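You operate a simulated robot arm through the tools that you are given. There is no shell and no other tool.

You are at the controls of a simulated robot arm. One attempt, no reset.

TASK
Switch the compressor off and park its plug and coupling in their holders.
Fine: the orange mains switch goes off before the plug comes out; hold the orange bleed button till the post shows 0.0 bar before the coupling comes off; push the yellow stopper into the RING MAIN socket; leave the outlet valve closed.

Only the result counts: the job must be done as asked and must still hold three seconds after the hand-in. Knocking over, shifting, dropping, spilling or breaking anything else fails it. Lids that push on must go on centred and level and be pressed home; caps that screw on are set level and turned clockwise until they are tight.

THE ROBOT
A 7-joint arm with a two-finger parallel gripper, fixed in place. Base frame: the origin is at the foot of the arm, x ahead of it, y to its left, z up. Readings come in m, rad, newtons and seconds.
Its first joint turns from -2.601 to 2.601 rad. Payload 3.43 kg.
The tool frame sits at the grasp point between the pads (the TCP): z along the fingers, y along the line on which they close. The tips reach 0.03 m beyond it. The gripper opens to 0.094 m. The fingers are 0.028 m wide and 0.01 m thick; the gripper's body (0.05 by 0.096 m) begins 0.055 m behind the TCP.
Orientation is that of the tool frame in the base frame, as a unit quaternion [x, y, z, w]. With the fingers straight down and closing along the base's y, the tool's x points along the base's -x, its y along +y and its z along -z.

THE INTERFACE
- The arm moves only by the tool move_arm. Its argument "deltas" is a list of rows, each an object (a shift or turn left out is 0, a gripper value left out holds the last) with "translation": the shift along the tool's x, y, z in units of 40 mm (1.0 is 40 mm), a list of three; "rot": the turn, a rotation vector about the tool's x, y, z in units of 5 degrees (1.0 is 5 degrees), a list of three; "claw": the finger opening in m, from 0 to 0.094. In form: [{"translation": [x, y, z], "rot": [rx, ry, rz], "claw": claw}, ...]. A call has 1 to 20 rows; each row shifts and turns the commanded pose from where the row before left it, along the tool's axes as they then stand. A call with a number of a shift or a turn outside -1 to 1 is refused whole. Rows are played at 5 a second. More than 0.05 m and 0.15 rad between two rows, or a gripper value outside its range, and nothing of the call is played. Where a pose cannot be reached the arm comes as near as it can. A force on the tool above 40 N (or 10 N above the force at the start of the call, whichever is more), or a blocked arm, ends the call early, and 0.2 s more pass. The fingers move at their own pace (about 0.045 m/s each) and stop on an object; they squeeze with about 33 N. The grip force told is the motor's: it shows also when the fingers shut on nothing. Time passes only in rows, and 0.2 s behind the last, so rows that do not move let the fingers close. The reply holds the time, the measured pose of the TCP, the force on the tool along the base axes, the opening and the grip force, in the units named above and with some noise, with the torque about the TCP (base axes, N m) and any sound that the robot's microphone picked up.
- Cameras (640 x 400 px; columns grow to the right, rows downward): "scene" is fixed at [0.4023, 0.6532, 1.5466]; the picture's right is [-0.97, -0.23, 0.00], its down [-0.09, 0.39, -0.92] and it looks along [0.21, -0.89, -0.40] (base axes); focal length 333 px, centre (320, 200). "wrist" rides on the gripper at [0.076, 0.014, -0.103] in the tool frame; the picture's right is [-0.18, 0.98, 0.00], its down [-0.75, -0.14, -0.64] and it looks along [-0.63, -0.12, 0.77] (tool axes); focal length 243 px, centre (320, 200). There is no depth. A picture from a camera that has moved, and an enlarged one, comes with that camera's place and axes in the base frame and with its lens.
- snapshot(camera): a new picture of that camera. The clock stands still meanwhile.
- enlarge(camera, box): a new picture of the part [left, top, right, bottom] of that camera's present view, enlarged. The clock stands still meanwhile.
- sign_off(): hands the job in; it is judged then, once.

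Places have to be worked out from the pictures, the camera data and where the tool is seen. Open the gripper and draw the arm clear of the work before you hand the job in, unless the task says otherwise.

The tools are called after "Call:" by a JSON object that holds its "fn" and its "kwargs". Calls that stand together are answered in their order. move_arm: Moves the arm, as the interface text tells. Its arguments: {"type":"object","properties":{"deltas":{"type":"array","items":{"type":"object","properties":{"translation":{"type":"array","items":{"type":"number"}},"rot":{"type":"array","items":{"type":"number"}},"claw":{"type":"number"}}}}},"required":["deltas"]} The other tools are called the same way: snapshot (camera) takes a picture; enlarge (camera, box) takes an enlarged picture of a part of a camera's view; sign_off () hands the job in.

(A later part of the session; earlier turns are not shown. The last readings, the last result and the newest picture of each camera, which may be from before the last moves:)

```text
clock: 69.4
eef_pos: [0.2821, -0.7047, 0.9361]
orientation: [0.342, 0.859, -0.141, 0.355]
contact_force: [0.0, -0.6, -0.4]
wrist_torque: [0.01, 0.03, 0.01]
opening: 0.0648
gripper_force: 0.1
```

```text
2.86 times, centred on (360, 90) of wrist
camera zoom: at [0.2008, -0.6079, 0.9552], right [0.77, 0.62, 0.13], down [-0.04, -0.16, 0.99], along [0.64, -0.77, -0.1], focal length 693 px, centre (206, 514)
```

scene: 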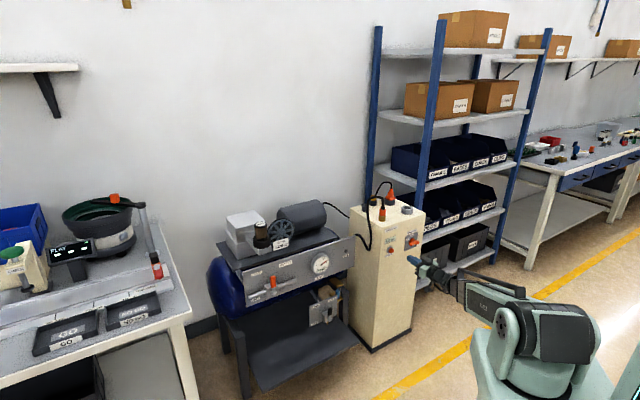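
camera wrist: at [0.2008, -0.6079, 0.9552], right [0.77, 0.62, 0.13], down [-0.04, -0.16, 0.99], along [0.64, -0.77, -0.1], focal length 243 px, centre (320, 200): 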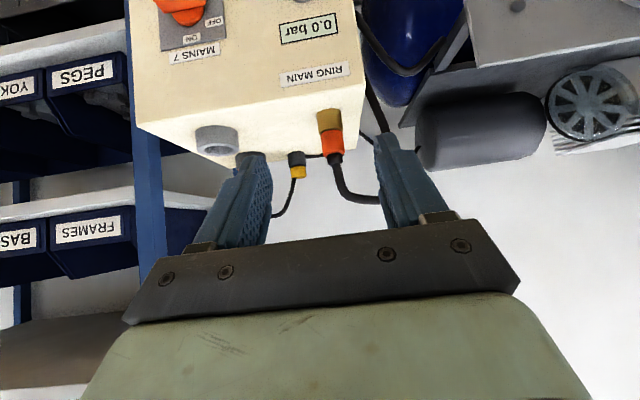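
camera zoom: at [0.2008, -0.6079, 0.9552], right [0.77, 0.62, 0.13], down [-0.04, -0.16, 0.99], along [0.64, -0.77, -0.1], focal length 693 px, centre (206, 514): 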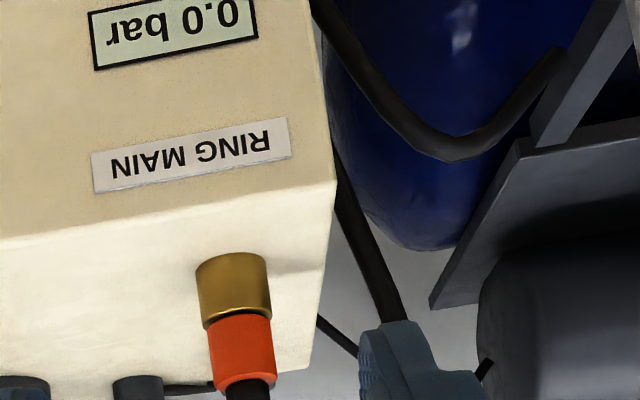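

The coupling is centred within 3 mm laterally. I move forward to about 0.1 m short of it for a closer measurement.

Call:
{"fn": "move_arm", "kwargs": {"deltas": [{"translation": [-0.568, 0.02, 0.568]}, {"translation": [-0.568, 0.02, 0.568]}, {"translation": [-0.568, 0.02, 0.568]}, {"translation": [-0.568, 0, 0.568]}, {}]}}

Call:
{"fn": "snapshot", "kwargs": {"camera": "wrist"}}

Call:
{"fn": "enlarge", "kwargs": {"camera": "wrist", "box": [240, 0, 420, 150]}}

Call:
{"fn": "enlarge", "kwargs": {"camera": "scene", "box": [345, 175, 425, 225]}}

```text
clock: 70.6
eef_pos: [0.3795, -0.7903, 0.9371]
orientation: [0.342, 0.858, -0.142, 0.356]
contact_force: [0.3, -0.3, -0.3]
wrist_torque: [-0.03, -0.01, -0.03]
opening: 0.0648
gripper_force: 0.1
```

```text
taken
camera wrist: at [0.2982, -0.6941, 0.9565], right [0.77, 0.62, 0.13], down [-0.04, -0.16, 0.99], along [0.64, -0.77, -0.1], focal length 243 px, centre (320, 200)
```

wrist: 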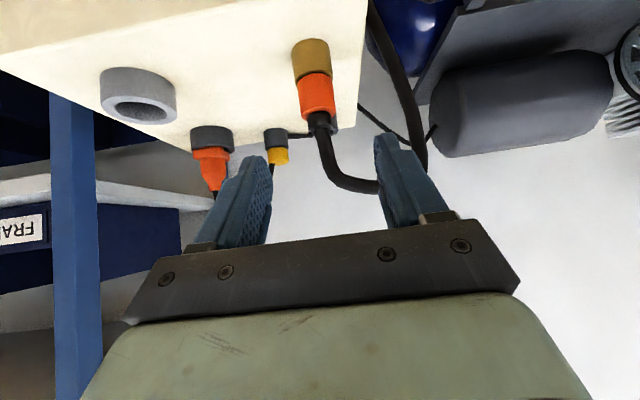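

```text
2.67 times, centred on (330, 75) of wrist
camera zoom: at [0.2982, -0.6941, 0.9565], right [0.77, 0.62, 0.13], down [-0.04, -0.16, 0.99], along [0.64, -0.77, -0.1], focal length 647 px, centre (293, 533)
```

zoom: 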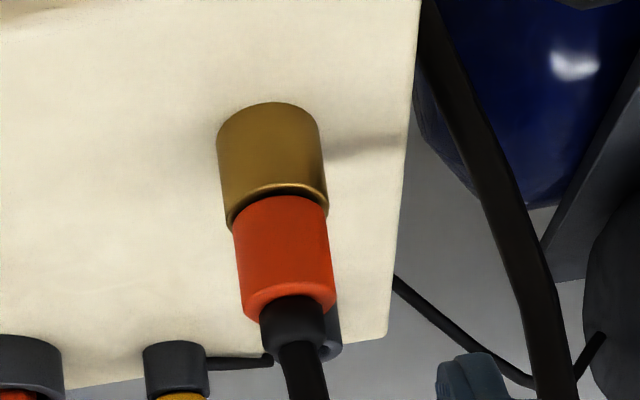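

```text
8.00 times, centred on (385, 200) of scene
camera zoom: at [0.4023, 0.6532, 1.5466], right [-0.97, -0.23, 0.0], down [-0.09, 0.39, -0.92], along [0.21, -0.89, -0.4], focal length 2662 px, centre (-200, 200)
```

zoom: 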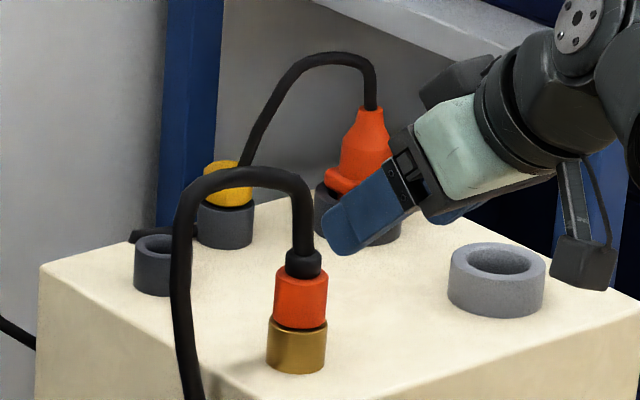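

The coupling axis is at about (0.438,-0.847) and its orange body spans z≈0.830-0.863. I advance 0.10 m along the tool axis to straddle it.

Call:
{"fn": "move_arm", "kwargs": {"deltas": [{"translation": [0, -0.025, 0.6]}, {"translation": [0, 0, 0.6]}, {"translation": [0, 0, 0.6]}, {"translation": [0, 0, 0.5]}, {"translation": [0, 0, 0.22]}, {}]}}

Call:
{"fn": "snapshot", "kwargs": {"camera": "wrist"}}

Call:
{"fn": "enlarge", "kwargs": {"camera": "scene", "box": [345, 175, 425, 225]}}

```text
clock: 72.0
eef_pos: [0.43, -0.8411, 0.865]
orientation: [0.342, 0.858, -0.141, 0.355]
contact_force: [-0.3, -0.8, 0.7]
wrist_torque: [-0.03, 0.03, -0.01]
opening: 0.0649
gripper_force: 0.1
```

```text
taken
camera wrist: at [0.348, -0.7445, 0.8842], right [0.77, 0.62, 0.13], down [-0.04, -0.16, 0.99], along [0.64, -0.76, -0.1], focal length 243 px, centre (320, 200)
```

wrist: 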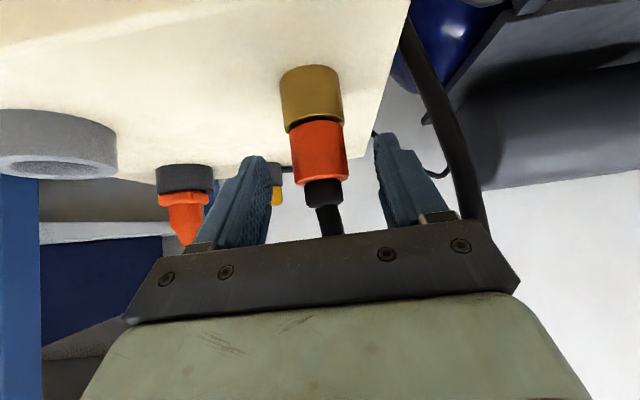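

```text
8.00 times, centred on (385, 200) of scene
camera zoom: at [0.4023, 0.6532, 1.5466], right [-0.97, -0.23, 0.0], down [-0.09, 0.39, -0.92], along [0.21, -0.89, -0.4], focal length 2662 px, centre (-200, 200)
```

zoom: 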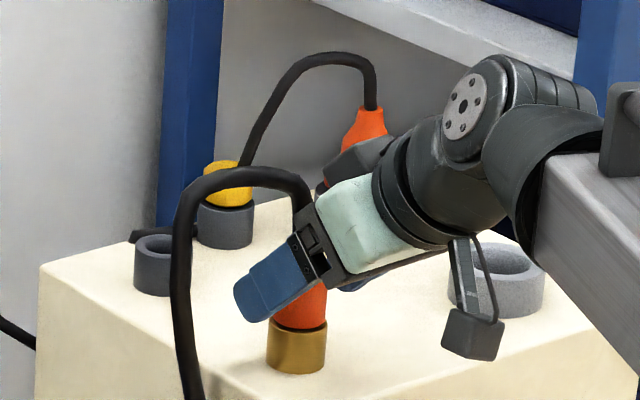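

The fingers straddle the orange body, so I close on it.

Call:
{"fn": "move_arm", "kwargs": {"deltas": [{"claw": 0.0}, {}, {}, {}, {}]}}

Call:
{"fn": "enlarge", "kwargs": {"camera": "scene", "box": [345, 175, 425, 225]}}

Call:
{"fn": "enlarge", "kwargs": {"camera": "wrist", "box": [240, 40, 420, 240]}}

```text
clock: 73.2
eef_pos: [0.4295, -0.8401, 0.865]
orientation: [0.342, 0.858, -0.142, 0.356]
contact_force: [0.7, 1.1, 0.2]
wrist_torque: [0.08, -0.07, 0.05]
opening: 0.0306
gripper_force: 32.6
```

```text
8.00 times, centred on (385, 200) of scene
camera zoom: at [0.4023, 0.6532, 1.5466], right [-0.97, -0.23, 0.0], down [-0.09, 0.39, -0.92], along [0.21, -0.89, -0.4], focal length 2662 px, centre (-200, 200)
```

zoom: 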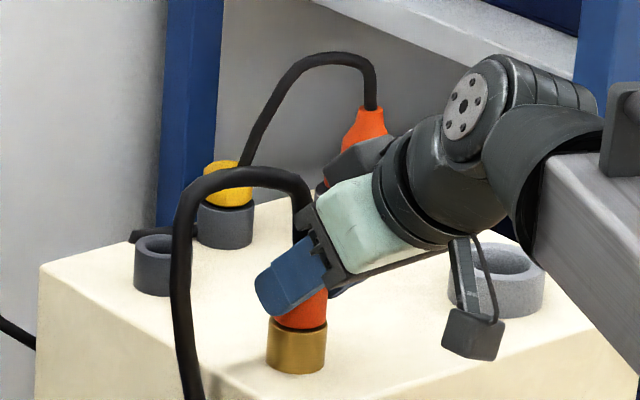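

```text
2.00 times, centred on (330, 140) of wrist
camera zoom: at [0.3479, -0.7445, 0.8843], right [0.77, 0.62, 0.13], down [-0.04, -0.16, 0.99], along [0.64, -0.76, -0.1], focal length 485 px, centre (300, 320)
```

zoom: 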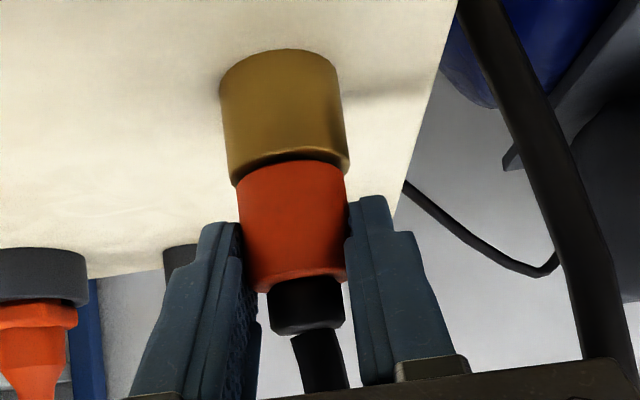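

The coupling is gripped at 30.6 mm. I lift straight up gently.

Call:
{"fn": "move_arm", "kwargs": {"deltas": [{"translation": [-0.09, 0, -0.09]}, {"translation": [-0.09, 0, -0.09]}, {"translation": [-0.09, 0, -0.09]}, {}]}}

Call:
{"fn": "enlarge", "kwargs": {"camera": "scene", "box": [345, 175, 425, 225]}}

```text
clock: 74.2
eef_pos: [0.4318, -0.842, 0.8807]
orientation: [0.342, 0.858, -0.142, 0.355]
contact_force: [-0.3, -0.9, -0.3]
wrist_torque: [-0.04, 0.01, -0.01]
opening: 0.0304
gripper_force: 33.1
```

```text
8.00 times, centred on (385, 200) of scene
camera zoom: at [0.4023, 0.6532, 1.5466], right [-0.97, -0.23, 0.0], down [-0.09, 0.39, -0.92], along [0.21, -0.89, -0.4], focal length 2662 px, centre (-200, 200)
```

zoom: 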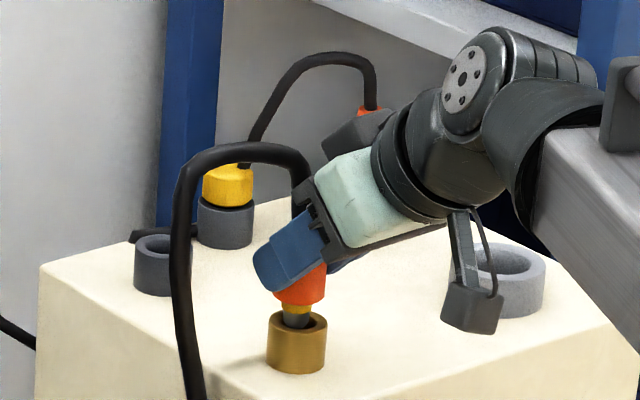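

It comes off freely, with a stepped spigot showing. I lift 45 mm more to clear the socket.

Call:
{"fn": "move_arm", "kwargs": {"deltas": [{"translation": [-0.2, 0, -0.2]}, {"translation": [-0.2, 0, -0.2]}, {"translation": [-0.2, 0, -0.2]}, {"translation": [-0.2, 0, -0.2]}, {}]}}

Call:
{"fn": "enlarge", "kwargs": {"camera": "scene", "box": [335, 165, 431, 225]}}

Call:
{"fn": "snapshot", "kwargs": {"camera": "wrist"}}

```text
clock: 75.4
eef_pos: [0.4312, -0.8445, 0.9265]
orientation: [0.341, 0.859, -0.141, 0.356]
contact_force: [-0.6, 0.2, -1.2]
wrist_torque: [-0.06, 0.01, -0.02]
opening: 0.0305
gripper_force: 32.9
```

```text
6.67 times, centred on (383, 195) of scene
camera zoom: at [0.4023, 0.6532, 1.5466], right [-0.97, -0.23, 0.0], down [-0.09, 0.39, -0.92], along [0.21, -0.89, -0.4], focal length 2218 px, centre (-100, 233)
```

zoom: 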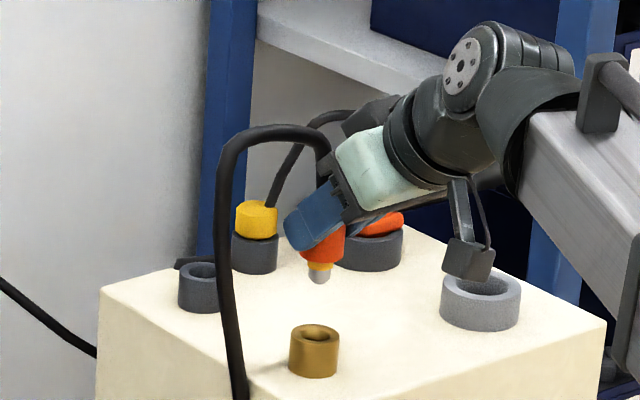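

```text
taken
camera wrist: at [0.349, -0.7478, 0.9454], right [0.77, 0.62, 0.13], down [-0.04, -0.16, 0.99], along [0.64, -0.76, -0.1], focal length 243 px, centre (320, 200)
```

wrist: 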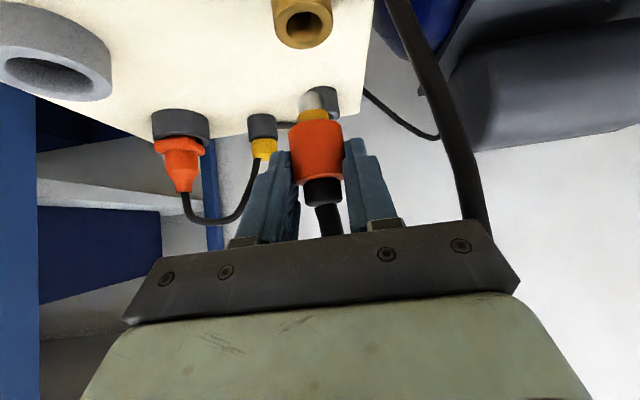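

The coupling is free. I carry it level along the post's depth toward its holder, stopping slightly short.

Call:
{"fn": "move_arm", "kwargs": {"deltas": [{"translation": [-0.44, 0, 0.44]}, {"translation": [-0.44, 0, 0.44]}, {"translation": [-0.44, 0, 0.44]}, {"translation": [-0.44, 0, 0.44]}, {"translation": [-0.35, 0, 0.35]}, {}]}}

Call:
{"fn": "snapshot", "kwargs": {"camera": "wrist"}}

Call:
{"fn": "enlarge", "kwargs": {"camera": "wrist", "box": [220, 0, 380, 120]}}

Call:
{"fn": "enlarge", "kwargs": {"camera": "scene", "box": [335, 165, 415, 215]}}

```text
clock: 76.8
eef_pos: [0.5173, -0.9251, 0.9263]
orientation: [0.342, 0.858, -0.142, 0.356]
contact_force: [0.7, -0.4, -0.9]
wrist_torque: [0.03, 0.01, -0.02]
opening: 0.0306
gripper_force: 32.8
```

```text
taken
camera wrist: at [0.4357, -0.8291, 0.9453], right [0.77, 0.62, 0.13], down [-0.04, -0.16, 0.99], along [0.64, -0.76, -0.1], focal length 243 px, centre (320, 200)
```

wrist: 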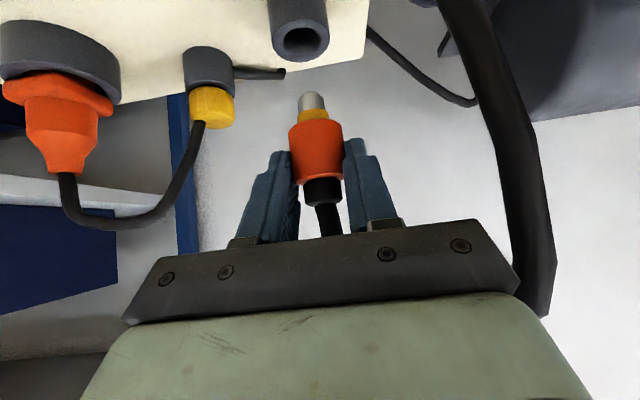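

```text
3.33 times, centred on (300, 60) of wrist
camera zoom: at [0.4357, -0.8291, 0.9453], right [0.77, 0.62, 0.13], down [-0.04, -0.16, 0.99], along [0.64, -0.76, -0.1], focal length 809 px, centre (387, 667)
```

zoom: 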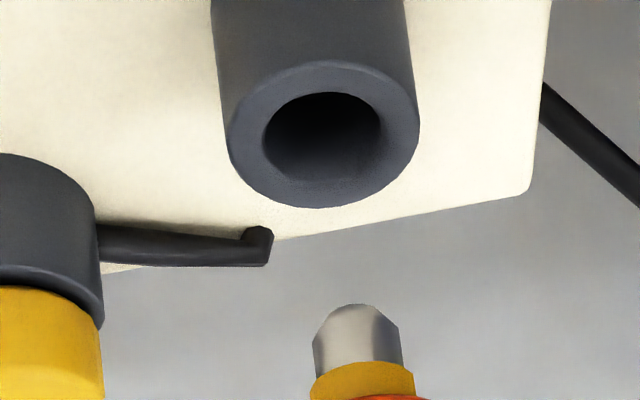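

```text
8.00 times, centred on (375, 190) of scene
camera zoom: at [0.4023, 0.6532, 1.5466], right [-0.97, -0.23, 0.0], down [-0.09, 0.39, -0.92], along [0.21, -0.89, -0.4], focal length 2662 px, centre (-120, 280)
```

zoom: 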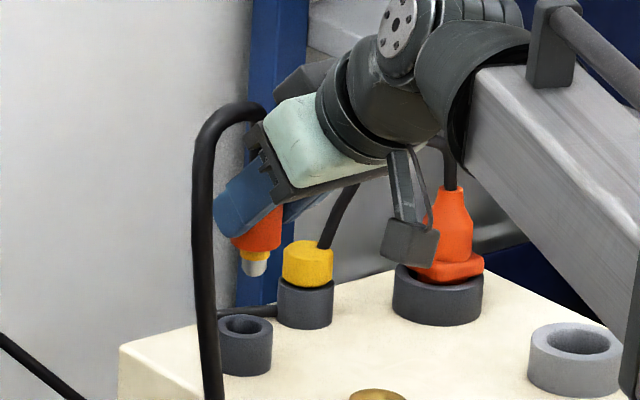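

I estimate from both views that the coupling must go about 8 mm deeper and 2 mm right. I shift that, lower 20 mm and look again.

Call:
{"fn": "move_arm", "kwargs": {"deltas": [{"translation": [-0.141, -0.05, 0.141]}, {"translation": [0.177, 0, 0.177]}, {"translation": [0.177, 0, 0.177]}, {}]}}

Call:
{"fn": "enlarge", "kwargs": {"camera": "wrist", "box": [240, 0, 400, 120]}}

Call:
{"fn": "enlarge", "kwargs": {"camera": "scene", "box": [345, 180, 393, 215]}}

```text
clock: 77.8
eef_pos: [0.5222, -0.931, 0.9042]
orientation: [0.342, 0.858, -0.141, 0.356]
contact_force: [0.0, -0.6, -0.4]
wrist_torque: [0.04, 0.04, -0.03]
opening: 0.0308
gripper_force: 33.0
```

```text
3.33 times, centred on (320, 60) of wrist
camera zoom: at [0.4409, -0.8348, 0.925], right [0.77, 0.62, 0.13], down [-0.04, -0.16, 0.99], along [0.64, -0.76, -0.1], focal length 809 px, centre (320, 667)
```

zoom: 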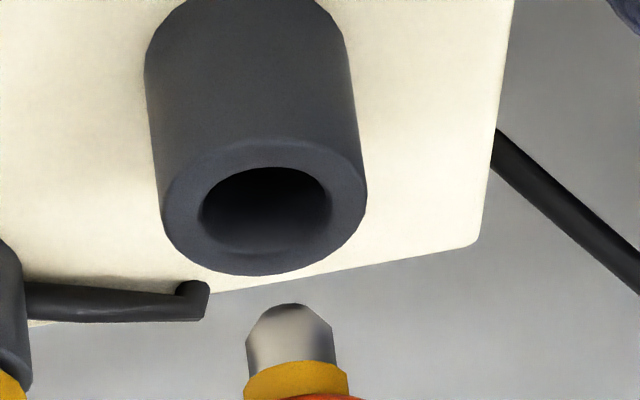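

```text
11.43 times, centred on (369, 198) of scene
camera zoom: at [0.4023, 0.6532, 1.5466], right [-0.97, -0.23, 0.0], down [-0.09, 0.39, -0.92], along [0.21, -0.89, -0.4], focal length 3802 px, centre (-240, 229)
```

zoom: 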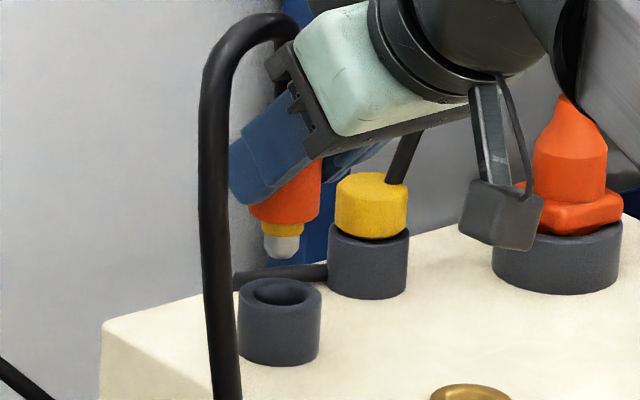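

The ring fit says its top is z≈0.832. I need the coupling's own axis more exactly, so I zoom on the held part.

Call:
{"fn": "enlarge", "kwargs": {"camera": "wrist", "box": [260, 80, 380, 220]}}

```text
2.86 times, centred on (320, 150) of wrist
camera zoom: at [0.4409, -0.8348, 0.925], right [0.77, 0.62, 0.13], down [-0.04, -0.16, 0.99], along [0.64, -0.76, -0.1], focal length 693 px, centre (320, 343)
```

zoom: 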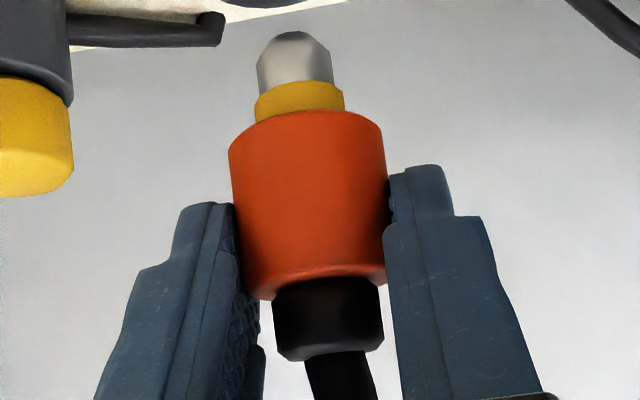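

Held coupling and ring appear aligned within about 2 mm. I trim 1.5 mm right and lower in 4 mm steps, watching force.

Call:
{"fn": "move_arm", "kwargs": {"deltas": [{"translation": [0.07, -0.04, 0.07]}, {"translation": [0.07, 0, 0.07]}, {"translation": [0.07, 0, 0.07]}, {"translation": [0.07, 0, 0.07]}, {}]}}

Call:
{"fn": "enlarge", "kwargs": {"camera": "wrist", "box": [240, 20, 400, 140]}}

Call:
{"fn": "enlarge", "kwargs": {"camera": "scene", "box": [345, 180, 393, 215]}}

```text
clock: 79.0
eef_pos: [0.522, -0.9329, 0.8892]
orientation: [0.341, 0.858, -0.142, 0.356]
contact_force: [-1.2, -0.7, 0.0]
wrist_torque: [-0.02, -0.01, -0.07]
opening: 0.0304
gripper_force: 32.8
```

```text
3.33 times, centred on (320, 80) of wrist
camera zoom: at [0.4398, -0.8358, 0.909], right [0.77, 0.62, 0.13], down [-0.04, -0.16, 0.99], along [0.64, -0.76, -0.1], focal length 809 px, centre (320, 600)
```

zoom: 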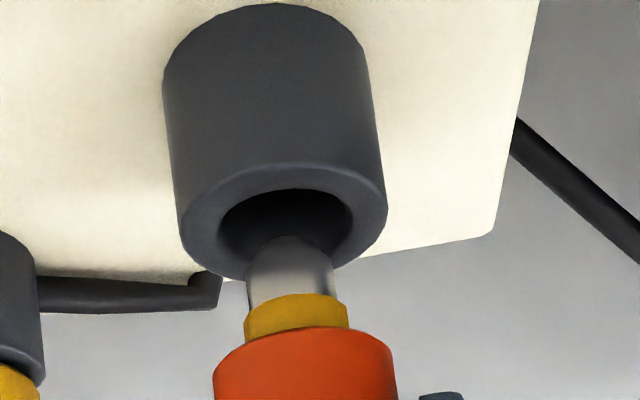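

```text
11.43 times, centred on (369, 198) of scene
camera zoom: at [0.4023, 0.6532, 1.5466], right [-0.97, -0.23, 0.0], down [-0.09, 0.39, -0.92], along [0.21, -0.89, -0.4], focal length 3802 px, centre (-240, 229)
```

zoom: 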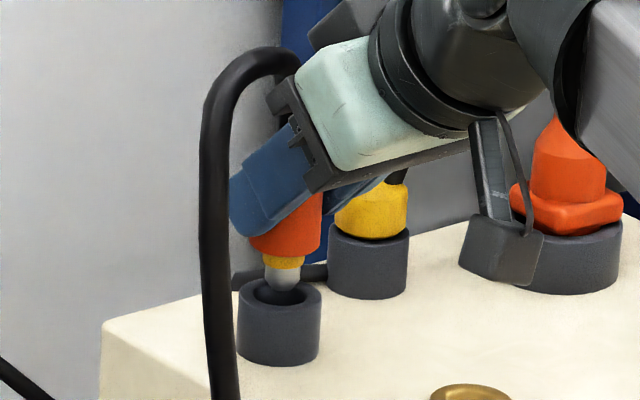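

The tip is right at the hole's mouth. I zoom tighter in the scene view to judge depth alignment before going on.

Call:
{"fn": "enlarge", "kwargs": {"camera": "scene", "box": [360, 196, 384, 212]}}

Call:
{"fn": "enlarge", "kwargs": {"camera": "wrist", "box": [280, 60, 360, 120]}}

```text
16.00 times, centred on (372, 204) of scene
camera zoom: at [0.4023, 0.6532, 1.5466], right [-0.97, -0.23, 0.0], down [-0.09, 0.39, -0.92], along [0.21, -0.89, -0.4], focal length 5323 px, centre (-512, 136)
```

zoom: 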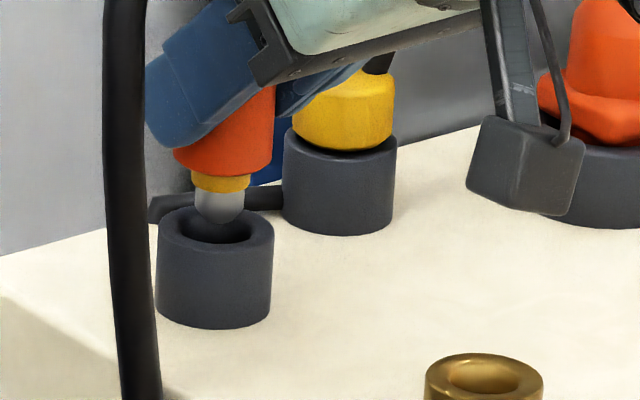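

```text
6.67 times, centred on (320, 90) of wrist
camera zoom: at [0.4398, -0.8358, 0.909], right [0.77, 0.62, 0.13], down [-0.04, -0.16, 0.99], along [0.64, -0.76, -0.1], focal length 1618 px, centre (320, 933)
```

zoom: 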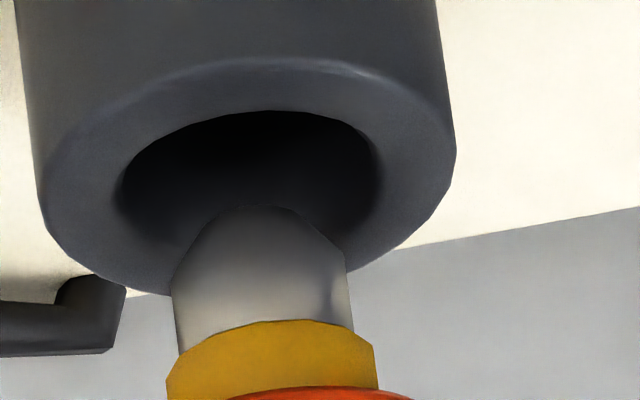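

Both views together suggest the tip is some 6 mm too deep. I raise 4 mm, shift 6 mm back toward the robot and recheck.

Call:
{"fn": "move_arm", "kwargs": {"deltas": [{"translation": [-0.07, 0, -0.07]}, {"translation": [0.106, 0, -0.106]}, {}]}}

Call:
{"fn": "enlarge", "kwargs": {"camera": "scene", "box": [360, 196, 384, 212]}}

Call:
{"fn": "enlarge", "kwargs": {"camera": "wrist", "box": [280, 60, 360, 120]}}

```text
clock: 79.8
eef_pos: [0.5163, -0.928, 0.8927]
orientation: [0.341, 0.858, -0.141, 0.356]
contact_force: [0.1, 1.1, -0.5]
wrist_torque: [0.02, 0.02, 0.01]
opening: 0.0306
gripper_force: 33.4
```

```text
16.00 times, centred on (372, 204) of scene
camera zoom: at [0.4023, 0.6532, 1.5466], right [-0.97, -0.23, 0.0], down [-0.09, 0.39, -0.92], along [0.21, -0.89, -0.4], focal length 5323 px, centre (-512, 136)
```

zoom: 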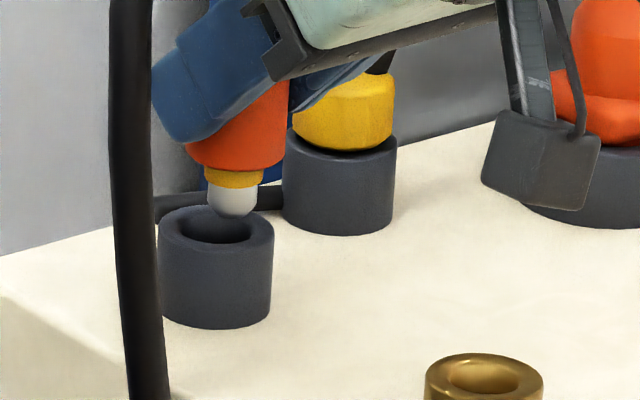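

```text
6.67 times, centred on (320, 90) of wrist
camera zoom: at [0.4354, -0.8317, 0.9129], right [0.77, 0.62, 0.13], down [-0.04, -0.16, 0.99], along [0.64, -0.76, -0.1], focal length 1618 px, centre (320, 933)
```

zoom: 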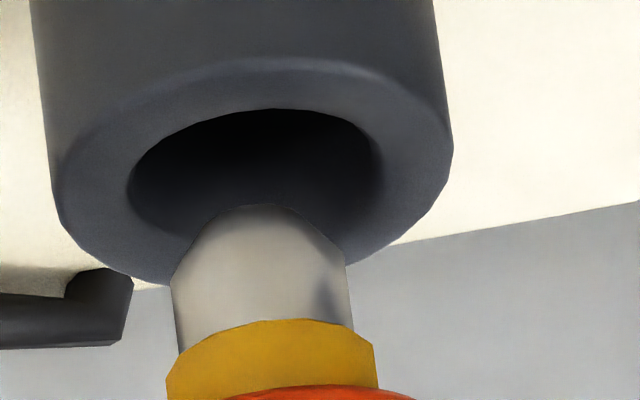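

The two views disagree on depth by a few millimetres, so I take tighter zooms to measure the tip against the hole rim.

Call:
{"fn": "enlarge", "kwargs": {"camera": "scene", "box": [366, 201, 382, 211]}}

Call:
{"fn": "enlarge", "kwargs": {"camera": "wrist", "box": [270, 30, 370, 130]}}

```text
16.00 times, centred on (374, 206) of scene
camera zoom: at [0.4023, 0.6532, 1.5466], right [-0.97, -0.23, 0.0], down [-0.09, 0.39, -0.92], along [0.21, -0.89, -0.4], focal length 5323 px, centre (-544, 104)
```

zoom: 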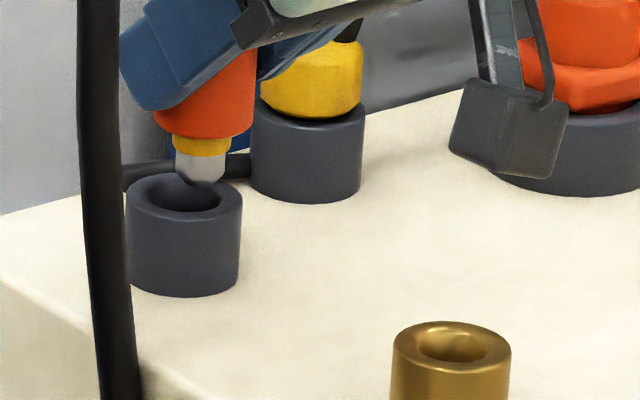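

```text
4.00 times, centred on (320, 80) of wrist
camera zoom: at [0.4354, -0.8317, 0.9129], right [0.77, 0.62, 0.13], down [-0.04, -0.16, 0.99], along [0.64, -0.76, -0.1], focal length 970 px, centre (320, 680)
```

zoom: 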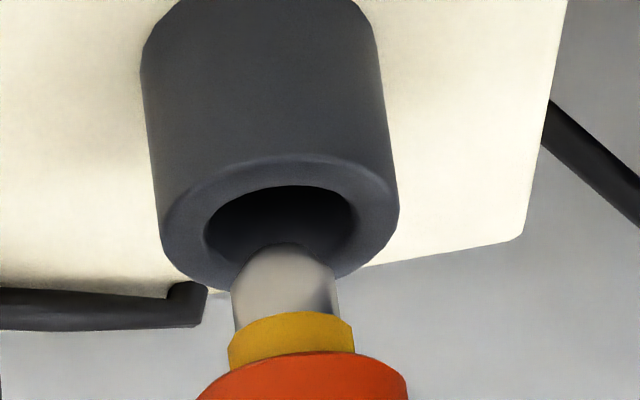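

A fresh fit of the ring and coupling agrees with the scene's sideways offset: the earlier depth was nearly right. I move 7.5 mm deeper again and verify.

Call:
{"fn": "move_arm", "kwargs": {"deltas": [{"translation": [-0.133, 0, 0.133]}, {}]}}

Call:
{"fn": "enlarge", "kwargs": {"camera": "scene", "box": [366, 201, 382, 211]}}

Call:
{"fn": "enlarge", "kwargs": {"camera": "wrist", "box": [270, 30, 370, 130]}}

```text
clock: 80.4
eef_pos: [0.5224, -0.9331, 0.8938]
orientation: [0.341, 0.859, -0.141, 0.356]
contact_force: [-0.5, -0.1, -1.7]
wrist_torque: [0.03, 0.04, 0.01]
opening: 0.0306
gripper_force: 33.0
```

```text
16.00 times, centred on (374, 206) of scene
camera zoom: at [0.4023, 0.6532, 1.5466], right [-0.97, -0.23, 0.0], down [-0.09, 0.39, -0.92], along [0.21, -0.89, -0.4], focal length 5323 px, centre (-544, 104)
```

zoom: 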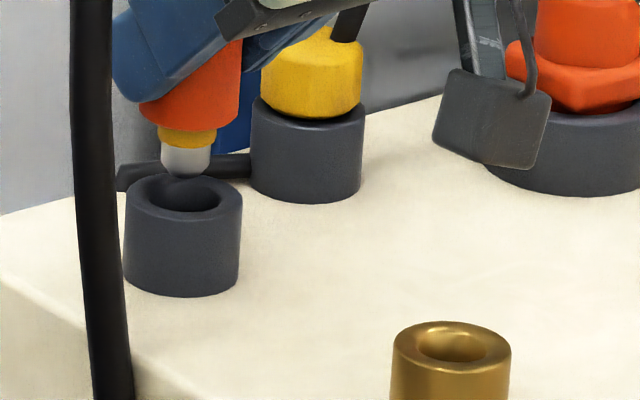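

```text
4.00 times, centred on (320, 80) of wrist
camera zoom: at [0.4407, -0.8368, 0.9131], right [0.77, 0.62, 0.13], down [-0.04, -0.16, 0.99], along [0.64, -0.76, -0.1], focal length 970 px, centre (320, 680)
```

zoom: 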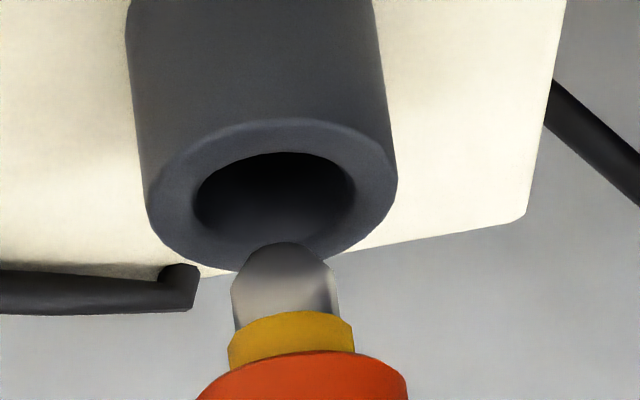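

The tip is now over the hole in the scene view too. I lower 12 mm in steps, watching for contact.

Call:
{"fn": "move_arm", "kwargs": {"deltas": [{"translation": [0.05, 0, 0.085]}, {"translation": [0.07, 0, 0.07]}, {"translation": [0.07, 0, 0.07]}, {}]}}

Call:
{"fn": "enlarge", "kwargs": {"camera": "scene", "box": [366, 201, 382, 211]}}

Call:
{"fn": "enlarge", "kwargs": {"camera": "wrist", "box": [270, 30, 370, 130]}}

```text
clock: 81.4
eef_pos: [0.523, -0.9336, 0.8832]
orientation: [0.342, 0.859, -0.141, 0.355]
contact_force: [0.1, 0.2, -0.3]
wrist_torque: [0.01, 0.0, 0.02]
opening: 0.0309
gripper_force: 32.7
```

```text
16.00 times, centred on (374, 206) of scene
camera zoom: at [0.4023, 0.6532, 1.5466], right [-0.97, -0.23, 0.0], down [-0.09, 0.39, -0.92], along [0.21, -0.89, -0.4], focal length 5323 px, centre (-544, 104)
```

zoom: 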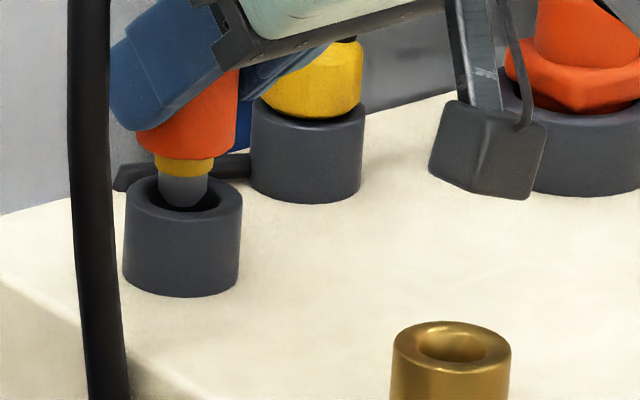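

```text
4.00 times, centred on (320, 80) of wrist
camera zoom: at [0.4411, -0.8365, 0.9032], right [0.77, 0.62, 0.13], down [-0.04, -0.16, 0.99], along [0.64, -0.76, -0.1], focal length 970 px, centre (320, 680)
```

zoom: 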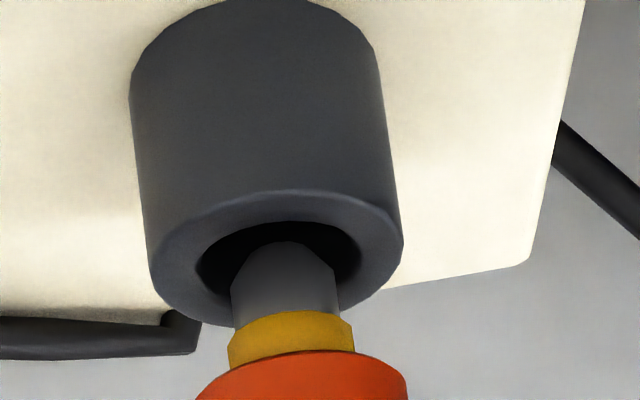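

The tip is entering the hole with no contact force. I continue down in small steps.

Call:
{"fn": "move_arm", "kwargs": {"deltas": [{"translation": [0.06, 0, 0.06]}, {"translation": [0.06, 0, 0.06]}, {"translation": [0.06, 0, 0.06]}, {}]}}

Call:
{"fn": "enlarge", "kwargs": {"camera": "scene", "box": [366, 201, 382, 211]}}

Call:
{"fn": "enlarge", "kwargs": {"camera": "wrist", "box": [270, 30, 370, 130]}}

```text
clock: 82.4
eef_pos: [0.5226, -0.9347, 0.8728]
orientation: [0.341, 0.859, -0.141, 0.356]
contact_force: [-0.3, 0.5, -1.3]
wrist_torque: [-0.01, 0.01, 0.01]
opening: 0.0303
gripper_force: 33.5
```

```text
16.00 times, centred on (374, 206) of scene
camera zoom: at [0.4023, 0.6532, 1.5466], right [-0.97, -0.23, 0.0], down [-0.09, 0.39, -0.92], along [0.21, -0.89, -0.4], focal length 5323 px, centre (-544, 104)
```

zoom: 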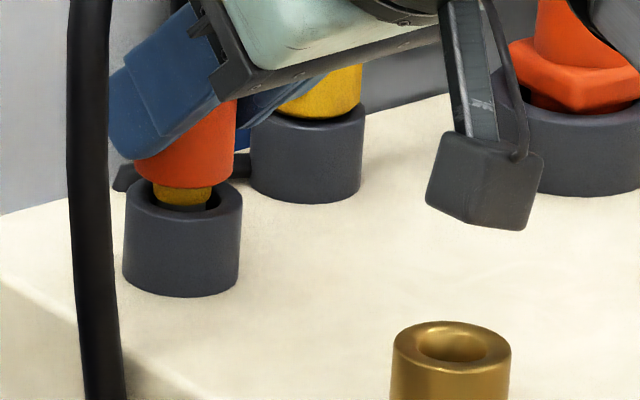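

```text
4.00 times, centred on (320, 80) of wrist
camera zoom: at [0.4413, -0.8382, 0.8923], right [0.77, 0.62, 0.13], down [-0.04, -0.16, 0.99], along [0.64, -0.76, -0.1], focal length 970 px, centre (320, 680)
```

zoom: 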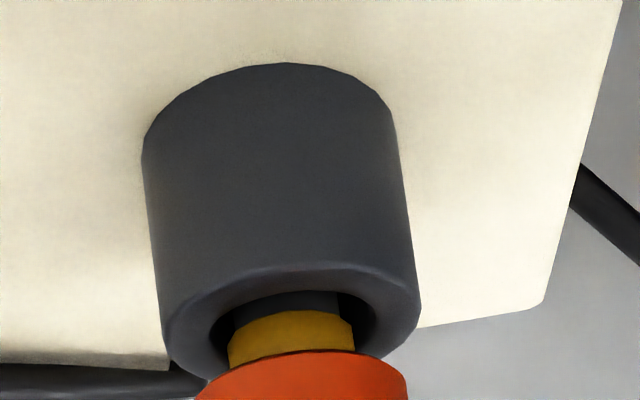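

The spigot is in the hole, so I lower until the orange body meets the rim.

Call:
{"fn": "move_arm", "kwargs": {"deltas": [{"translation": [0.05, 0, 0.05]}, {"translation": [0.05, 0, 0.05]}, {"translation": [0.04, 0, 0.04]}, {}]}}

Call:
{"fn": "enlarge", "kwargs": {"camera": "scene", "box": [366, 201, 382, 211]}}

```text
clock: 83.4
eef_pos: [0.5236, -0.9349, 0.8657]
orientation: [0.342, 0.858, -0.142, 0.357]
contact_force: [0.8, 0.4, 10.9]
wrist_torque: [-0.13, -0.06, -0.01]
opening: 0.0305
gripper_force: 33.2
```

```text
16.00 times, centred on (374, 206) of scene
camera zoom: at [0.4023, 0.6532, 1.5466], right [-0.97, -0.23, 0.0], down [-0.09, 0.39, -0.92], along [0.21, -0.89, -0.4], focal length 5323 px, centre (-544, 104)
```

zoom: 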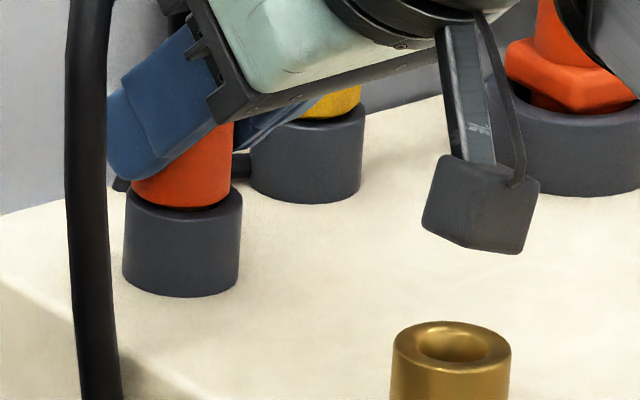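

It is seated at z≈0.866 with 11 N reaction. I press lightly once more, relieve, open to 55 mm and back out.

Call:
{"fn": "move_arm", "kwargs": {"deltas": [{"translation": [0.025, 0, 0.025]}, {"translation": [-0.04, 0, -0.04]}, {"claw": 0.055}, {}, {}, {"translation": [0, 0, -0.4]}, {"translation": [0, 0, -0.6]}, {"translation": [0, 0, -0.7]}, {"translation": [0, 0, -0.8]}, {"translation": [0, 0, -0.8]}, {}]}}

Call:
{"fn": "snapshot", "kwargs": {"camera": "wrist"}}

Call:
{"fn": "enlarge", "kwargs": {"camera": "scene", "box": [335, 165, 431, 225]}}

```text
clock: 85.8
eef_pos: [0.4563, -0.8683, 0.9597]
orientation: [0.342, 0.858, -0.142, 0.356]
contact_force: [-0.6, 0.3, 0.1]
wrist_torque: [0.02, -0.01, 0.0]
opening: 0.0551
gripper_force: 0.1
```

```text
taken
camera wrist: at [0.3744, -0.7716, 0.9785], right [0.77, 0.62, 0.13], down [-0.04, -0.16, 0.99], along [0.64, -0.76, -0.1], focal length 243 px, centre (320, 200)
```

wrist: 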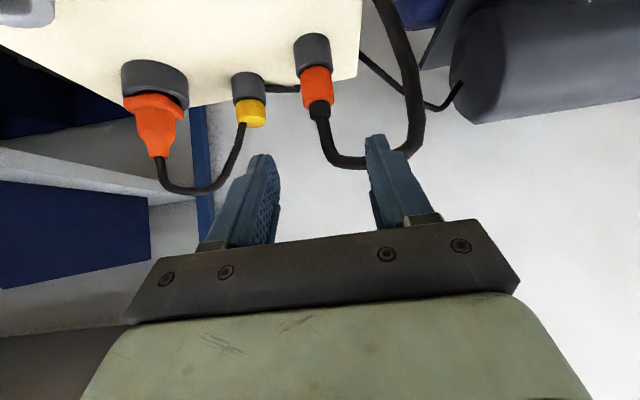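

```text
6.67 times, centred on (383, 195) of scene
camera zoom: at [0.4023, 0.6532, 1.5466], right [-0.97, -0.23, 0.0], down [-0.09, 0.39, -0.92], along [0.21, -0.89, -0.4], focal length 2218 px, centre (-100, 233)
```

zoom: 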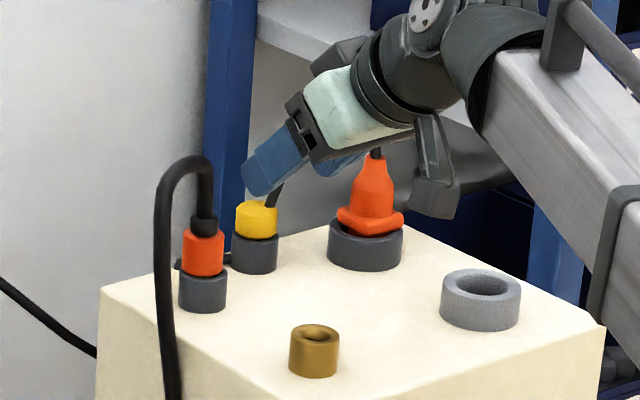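

Plug and coupling are both parked. Next is the yellow stopper, and I zoom in on it and the cord beside it.

Call:
{"fn": "enlarge", "kwargs": {"camera": "wrist", "box": [200, 40, 320, 160]}}

Call:
{"fn": "enlarge", "kwargs": {"camera": "scene", "box": [360, 185, 400, 210]}}

```text
3.33 times, centred on (260, 100) of wrist
camera zoom: at [0.3744, -0.7716, 0.9785], right [0.77, 0.62, 0.13], down [-0.04, -0.16, 0.99], along [0.64, -0.76, -0.1], focal length 809 px, centre (520, 533)
```

zoom: 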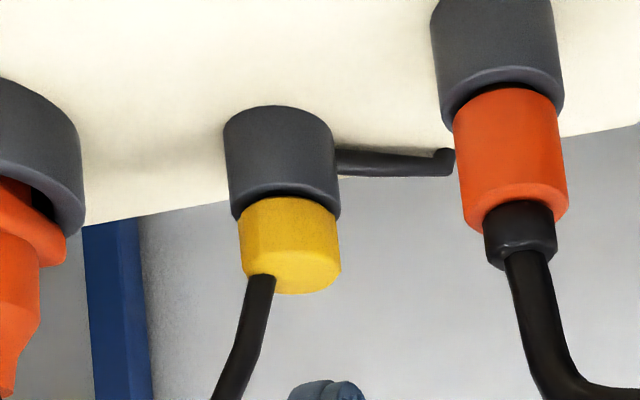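

```text
16.00 times, centred on (380, 198) of scene
camera zoom: at [0.4023, 0.6532, 1.5466], right [-0.97, -0.23, 0.0], down [-0.09, 0.39, -0.92], along [0.21, -0.89, -0.4], focal length 5323 px, centre (-640, 240)
```

zoom: 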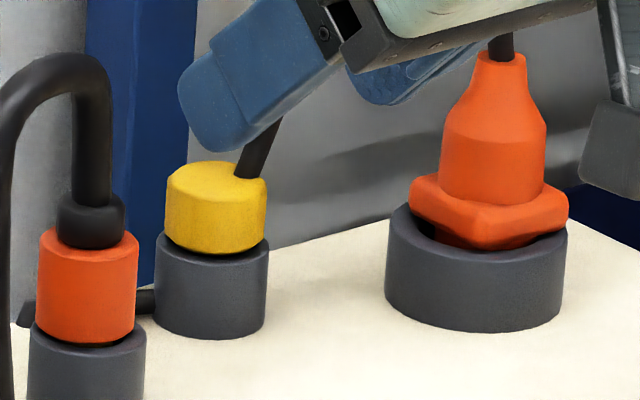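

The cord passes visually right through the stopper, so it is only drawn there. The stopper is about 0.08 m to the right and 0.12 m ahead. I stage in front of it between the two parked parts.

Call:
{"fn": "move_arm", "kwargs": {"deltas": [{"translation": [0, -0.5, 0]}, {"translation": [0, -0.5, 0]}, {"translation": [0, -0.5, 0]}, {"translation": [0, -0.5, 0]}, {"translation": [-0.13, 0, 0.5]}, {"translation": [-0.13, 0, 0.6]}, {"translation": [-0.13, 0, 0.6]}, {}]}}

Call:
{"fn": "snapshot", "kwargs": {"camera": "wrist"}}

Call:
{"fn": "enlarge", "kwargs": {"camera": "wrist", "box": [240, 0, 400, 150]}}

Call:
{"fn": "enlarge", "kwargs": {"camera": "scene", "box": [345, 165, 425, 215]}}

```text
clock: 87.6
eef_pos: [0.4442, -0.9699, 0.9226]
orientation: [0.342, 0.858, -0.142, 0.356]
contact_force: [0.1, 0.0, 0.2]
wrist_torque: [0.02, 0.02, -0.01]
opening: 0.0547
gripper_force: 0.1
```

```text
taken
camera wrist: at [0.3619, -0.8733, 0.9414], right [0.77, 0.62, 0.13], down [-0.04, -0.16, 0.99], along [0.64, -0.76, -0.1], focal length 243 px, centre (320, 200)
```

wrist: 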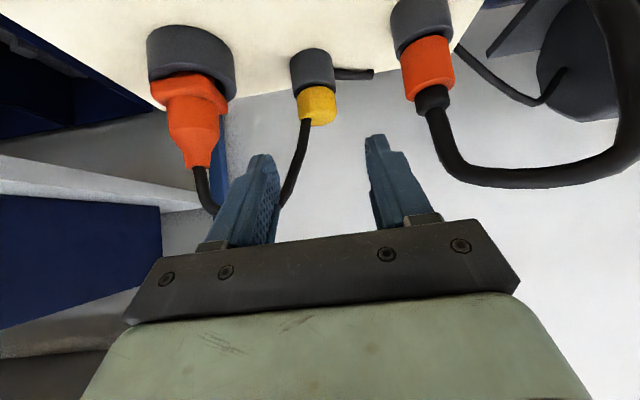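

```text
2.67 times, centred on (320, 75) of wrist
camera zoom: at [0.3619, -0.8733, 0.9414], right [0.77, 0.62, 0.13], down [-0.04, -0.16, 0.99], along [0.64, -0.76, -0.1], focal length 647 px, centre (320, 533)
```

zoom: 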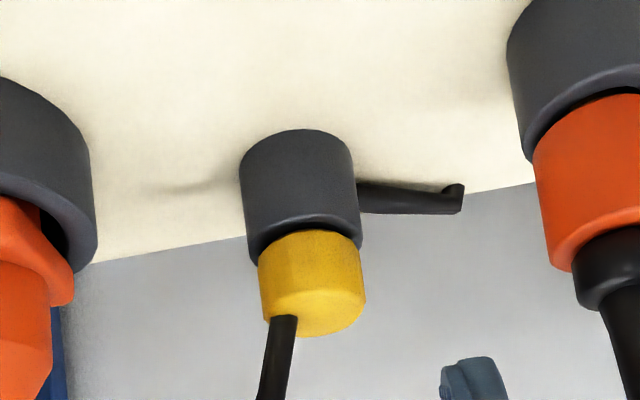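

```text
8.00 times, centred on (385, 190) of scene
camera zoom: at [0.4023, 0.6532, 1.5466], right [-0.97, -0.23, 0.0], down [-0.09, 0.39, -0.92], along [0.21, -0.89, -0.4], focal length 2662 px, centre (-200, 280)
```

zoom: 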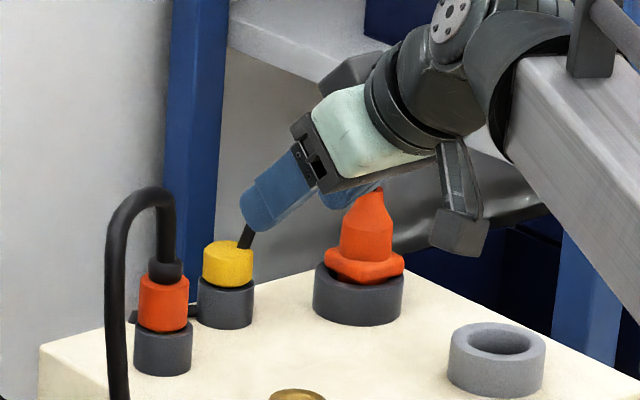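

The stopper spans z≈0.834-0.857, is centred laterally and sits 67 mm ahead of the TCP. I advance to straddle it.

Call:
{"fn": "move_arm", "kwargs": {"deltas": [{"translation": [-0.02, -0.035, 0.5]}, {"translation": [-0.02, 0, 0.5]}, {"translation": [-0.02, 0, 0.5]}, {"translation": [-0.026, 0, 0.51]}, {}]}}

Call:
{"fn": "snapshot", "kwargs": {"camera": "wrist"}}

Call:
{"fn": "enlarge", "kwargs": {"camera": "wrist", "box": [240, 40, 400, 190]}}

Call:
{"fn": "enlarge", "kwargs": {"camera": "scene", "box": [355, 180, 403, 210]}}

```text
clock: 88.8
eef_pos: [0.4855, -1.012, 0.868]
orientation: [0.341, 0.859, -0.141, 0.355]
contact_force: [-0.2, 0.8, 0.1]
wrist_torque: [0.0, 0.0, -0.02]
opening: 0.0551
gripper_force: 0.1
```

```text
taken
camera wrist: at [0.4045, -0.9154, 0.8872], right [0.77, 0.62, 0.13], down [-0.04, -0.16, 0.99], along [0.64, -0.76, -0.1], focal length 243 px, centre (320, 200)
```

wrist: 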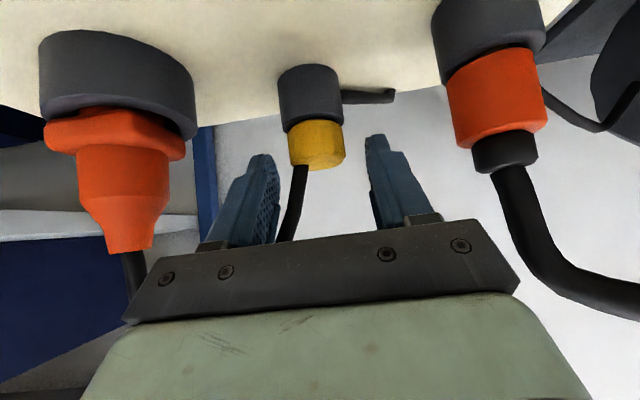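

```text
2.67 times, centred on (320, 115) of wrist
camera zoom: at [0.4045, -0.9154, 0.8872], right [0.77, 0.62, 0.13], down [-0.04, -0.16, 0.99], along [0.64, -0.76, -0.1], focal length 647 px, centre (320, 427)
```

zoom: 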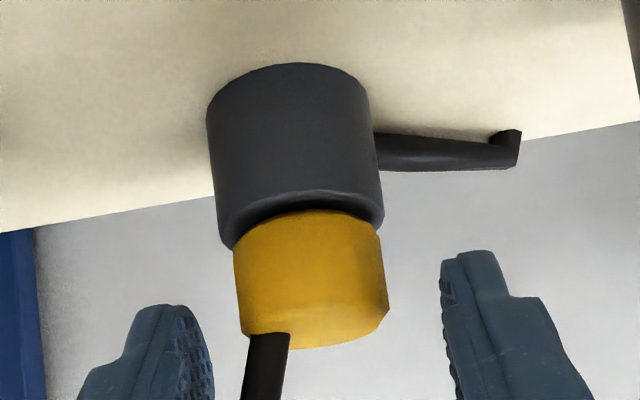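

```text
13.33 times, centred on (379, 195) of scene
camera zoom: at [0.4023, 0.6532, 1.5466], right [-0.97, -0.23, 0.0], down [-0.09, 0.39, -0.92], along [0.21, -0.89, -0.4], focal length 4436 px, centre (-467, 267)
```

zoom: 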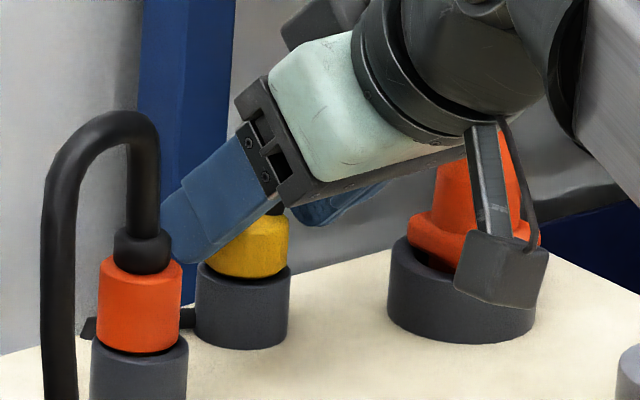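

The stopper sits 7.6 mm ahead of the TCP and is centred, as planned. I close on it.

Call:
{"fn": "move_arm", "kwargs": {"deltas": [{"claw": 0.0}, {}, {}, {}, {}]}}

Call:
{"fn": "enlarge", "kwargs": {"camera": "wrist", "box": [240, 40, 400, 190]}}

```text
clock: 90.0
eef_pos: [0.4848, -1.012, 0.8676]
orientation: [0.342, 0.858, -0.141, 0.355]
contact_force: [0.1, -0.7, -0.4]
wrist_torque: [-0.01, 0.0, 0.02]
opening: 0.0319
gripper_force: 33.0
```

```text
2.67 times, centred on (320, 115) of wrist
camera zoom: at [0.4043, -0.9154, 0.8874], right [0.77, 0.62, 0.13], down [-0.04, -0.16, 0.99], along [0.64, -0.76, -0.1], focal length 647 px, centre (320, 427)
```

zoom: 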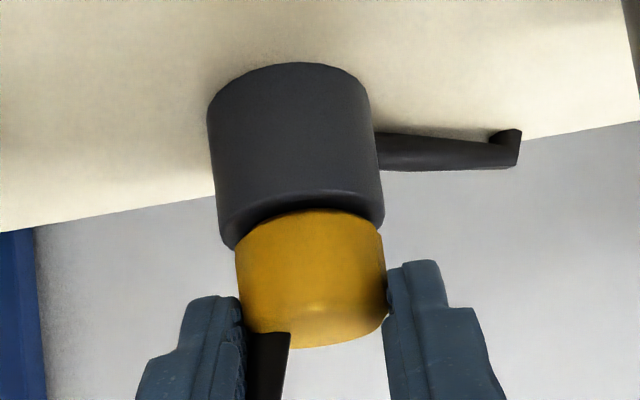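

The stopper is gripped at 31.9 mm. I lift gently and check that it comes along.

Call:
{"fn": "move_arm", "kwargs": {"deltas": [{"translation": [-0.09, 0, -0.09]}, {"translation": [-0.09, 0, -0.09]}, {"translation": [-0.09, 0, -0.09]}, {}]}}

Call:
{"fn": "enlarge", "kwargs": {"camera": "wrist", "box": [240, 40, 400, 190]}}

Call:
{"fn": "enlarge", "kwargs": {"camera": "scene", "box": [355, 180, 403, 210]}}

```text
clock: 91.0
eef_pos: [0.4859, -1.0111, 0.8828]
orientation: [0.342, 0.859, -0.141, 0.355]
contact_force: [-0.2, 0.3, -0.9]
wrist_torque: [-0.03, -0.02, 0.02]
opening: 0.032
gripper_force: 33.1
```

```text
2.67 times, centred on (320, 115) of wrist
camera zoom: at [0.4036, -0.9147, 0.9024], right [0.77, 0.62, 0.13], down [-0.04, -0.16, 0.99], along [0.64, -0.76, -0.1], focal length 647 px, centre (320, 427)
```

zoom: 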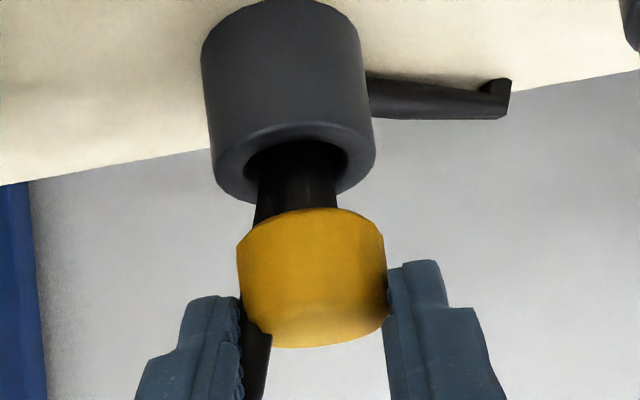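

```text
13.33 times, centred on (379, 195) of scene
camera zoom: at [0.4023, 0.6532, 1.5466], right [-0.97, -0.23, 0.0], down [-0.09, 0.39, -0.92], along [0.21, -0.89, -0.4], focal length 4436 px, centre (-467, 267)
```

zoom: 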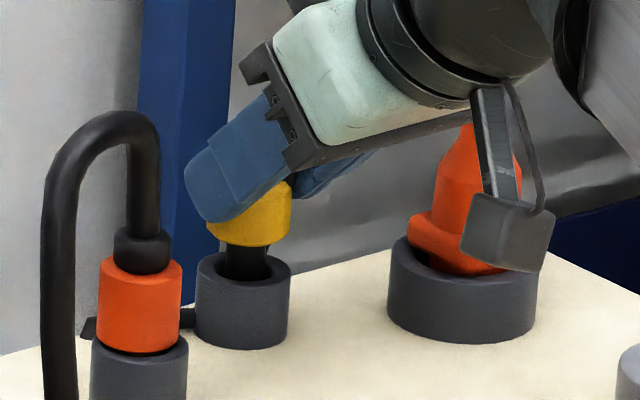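

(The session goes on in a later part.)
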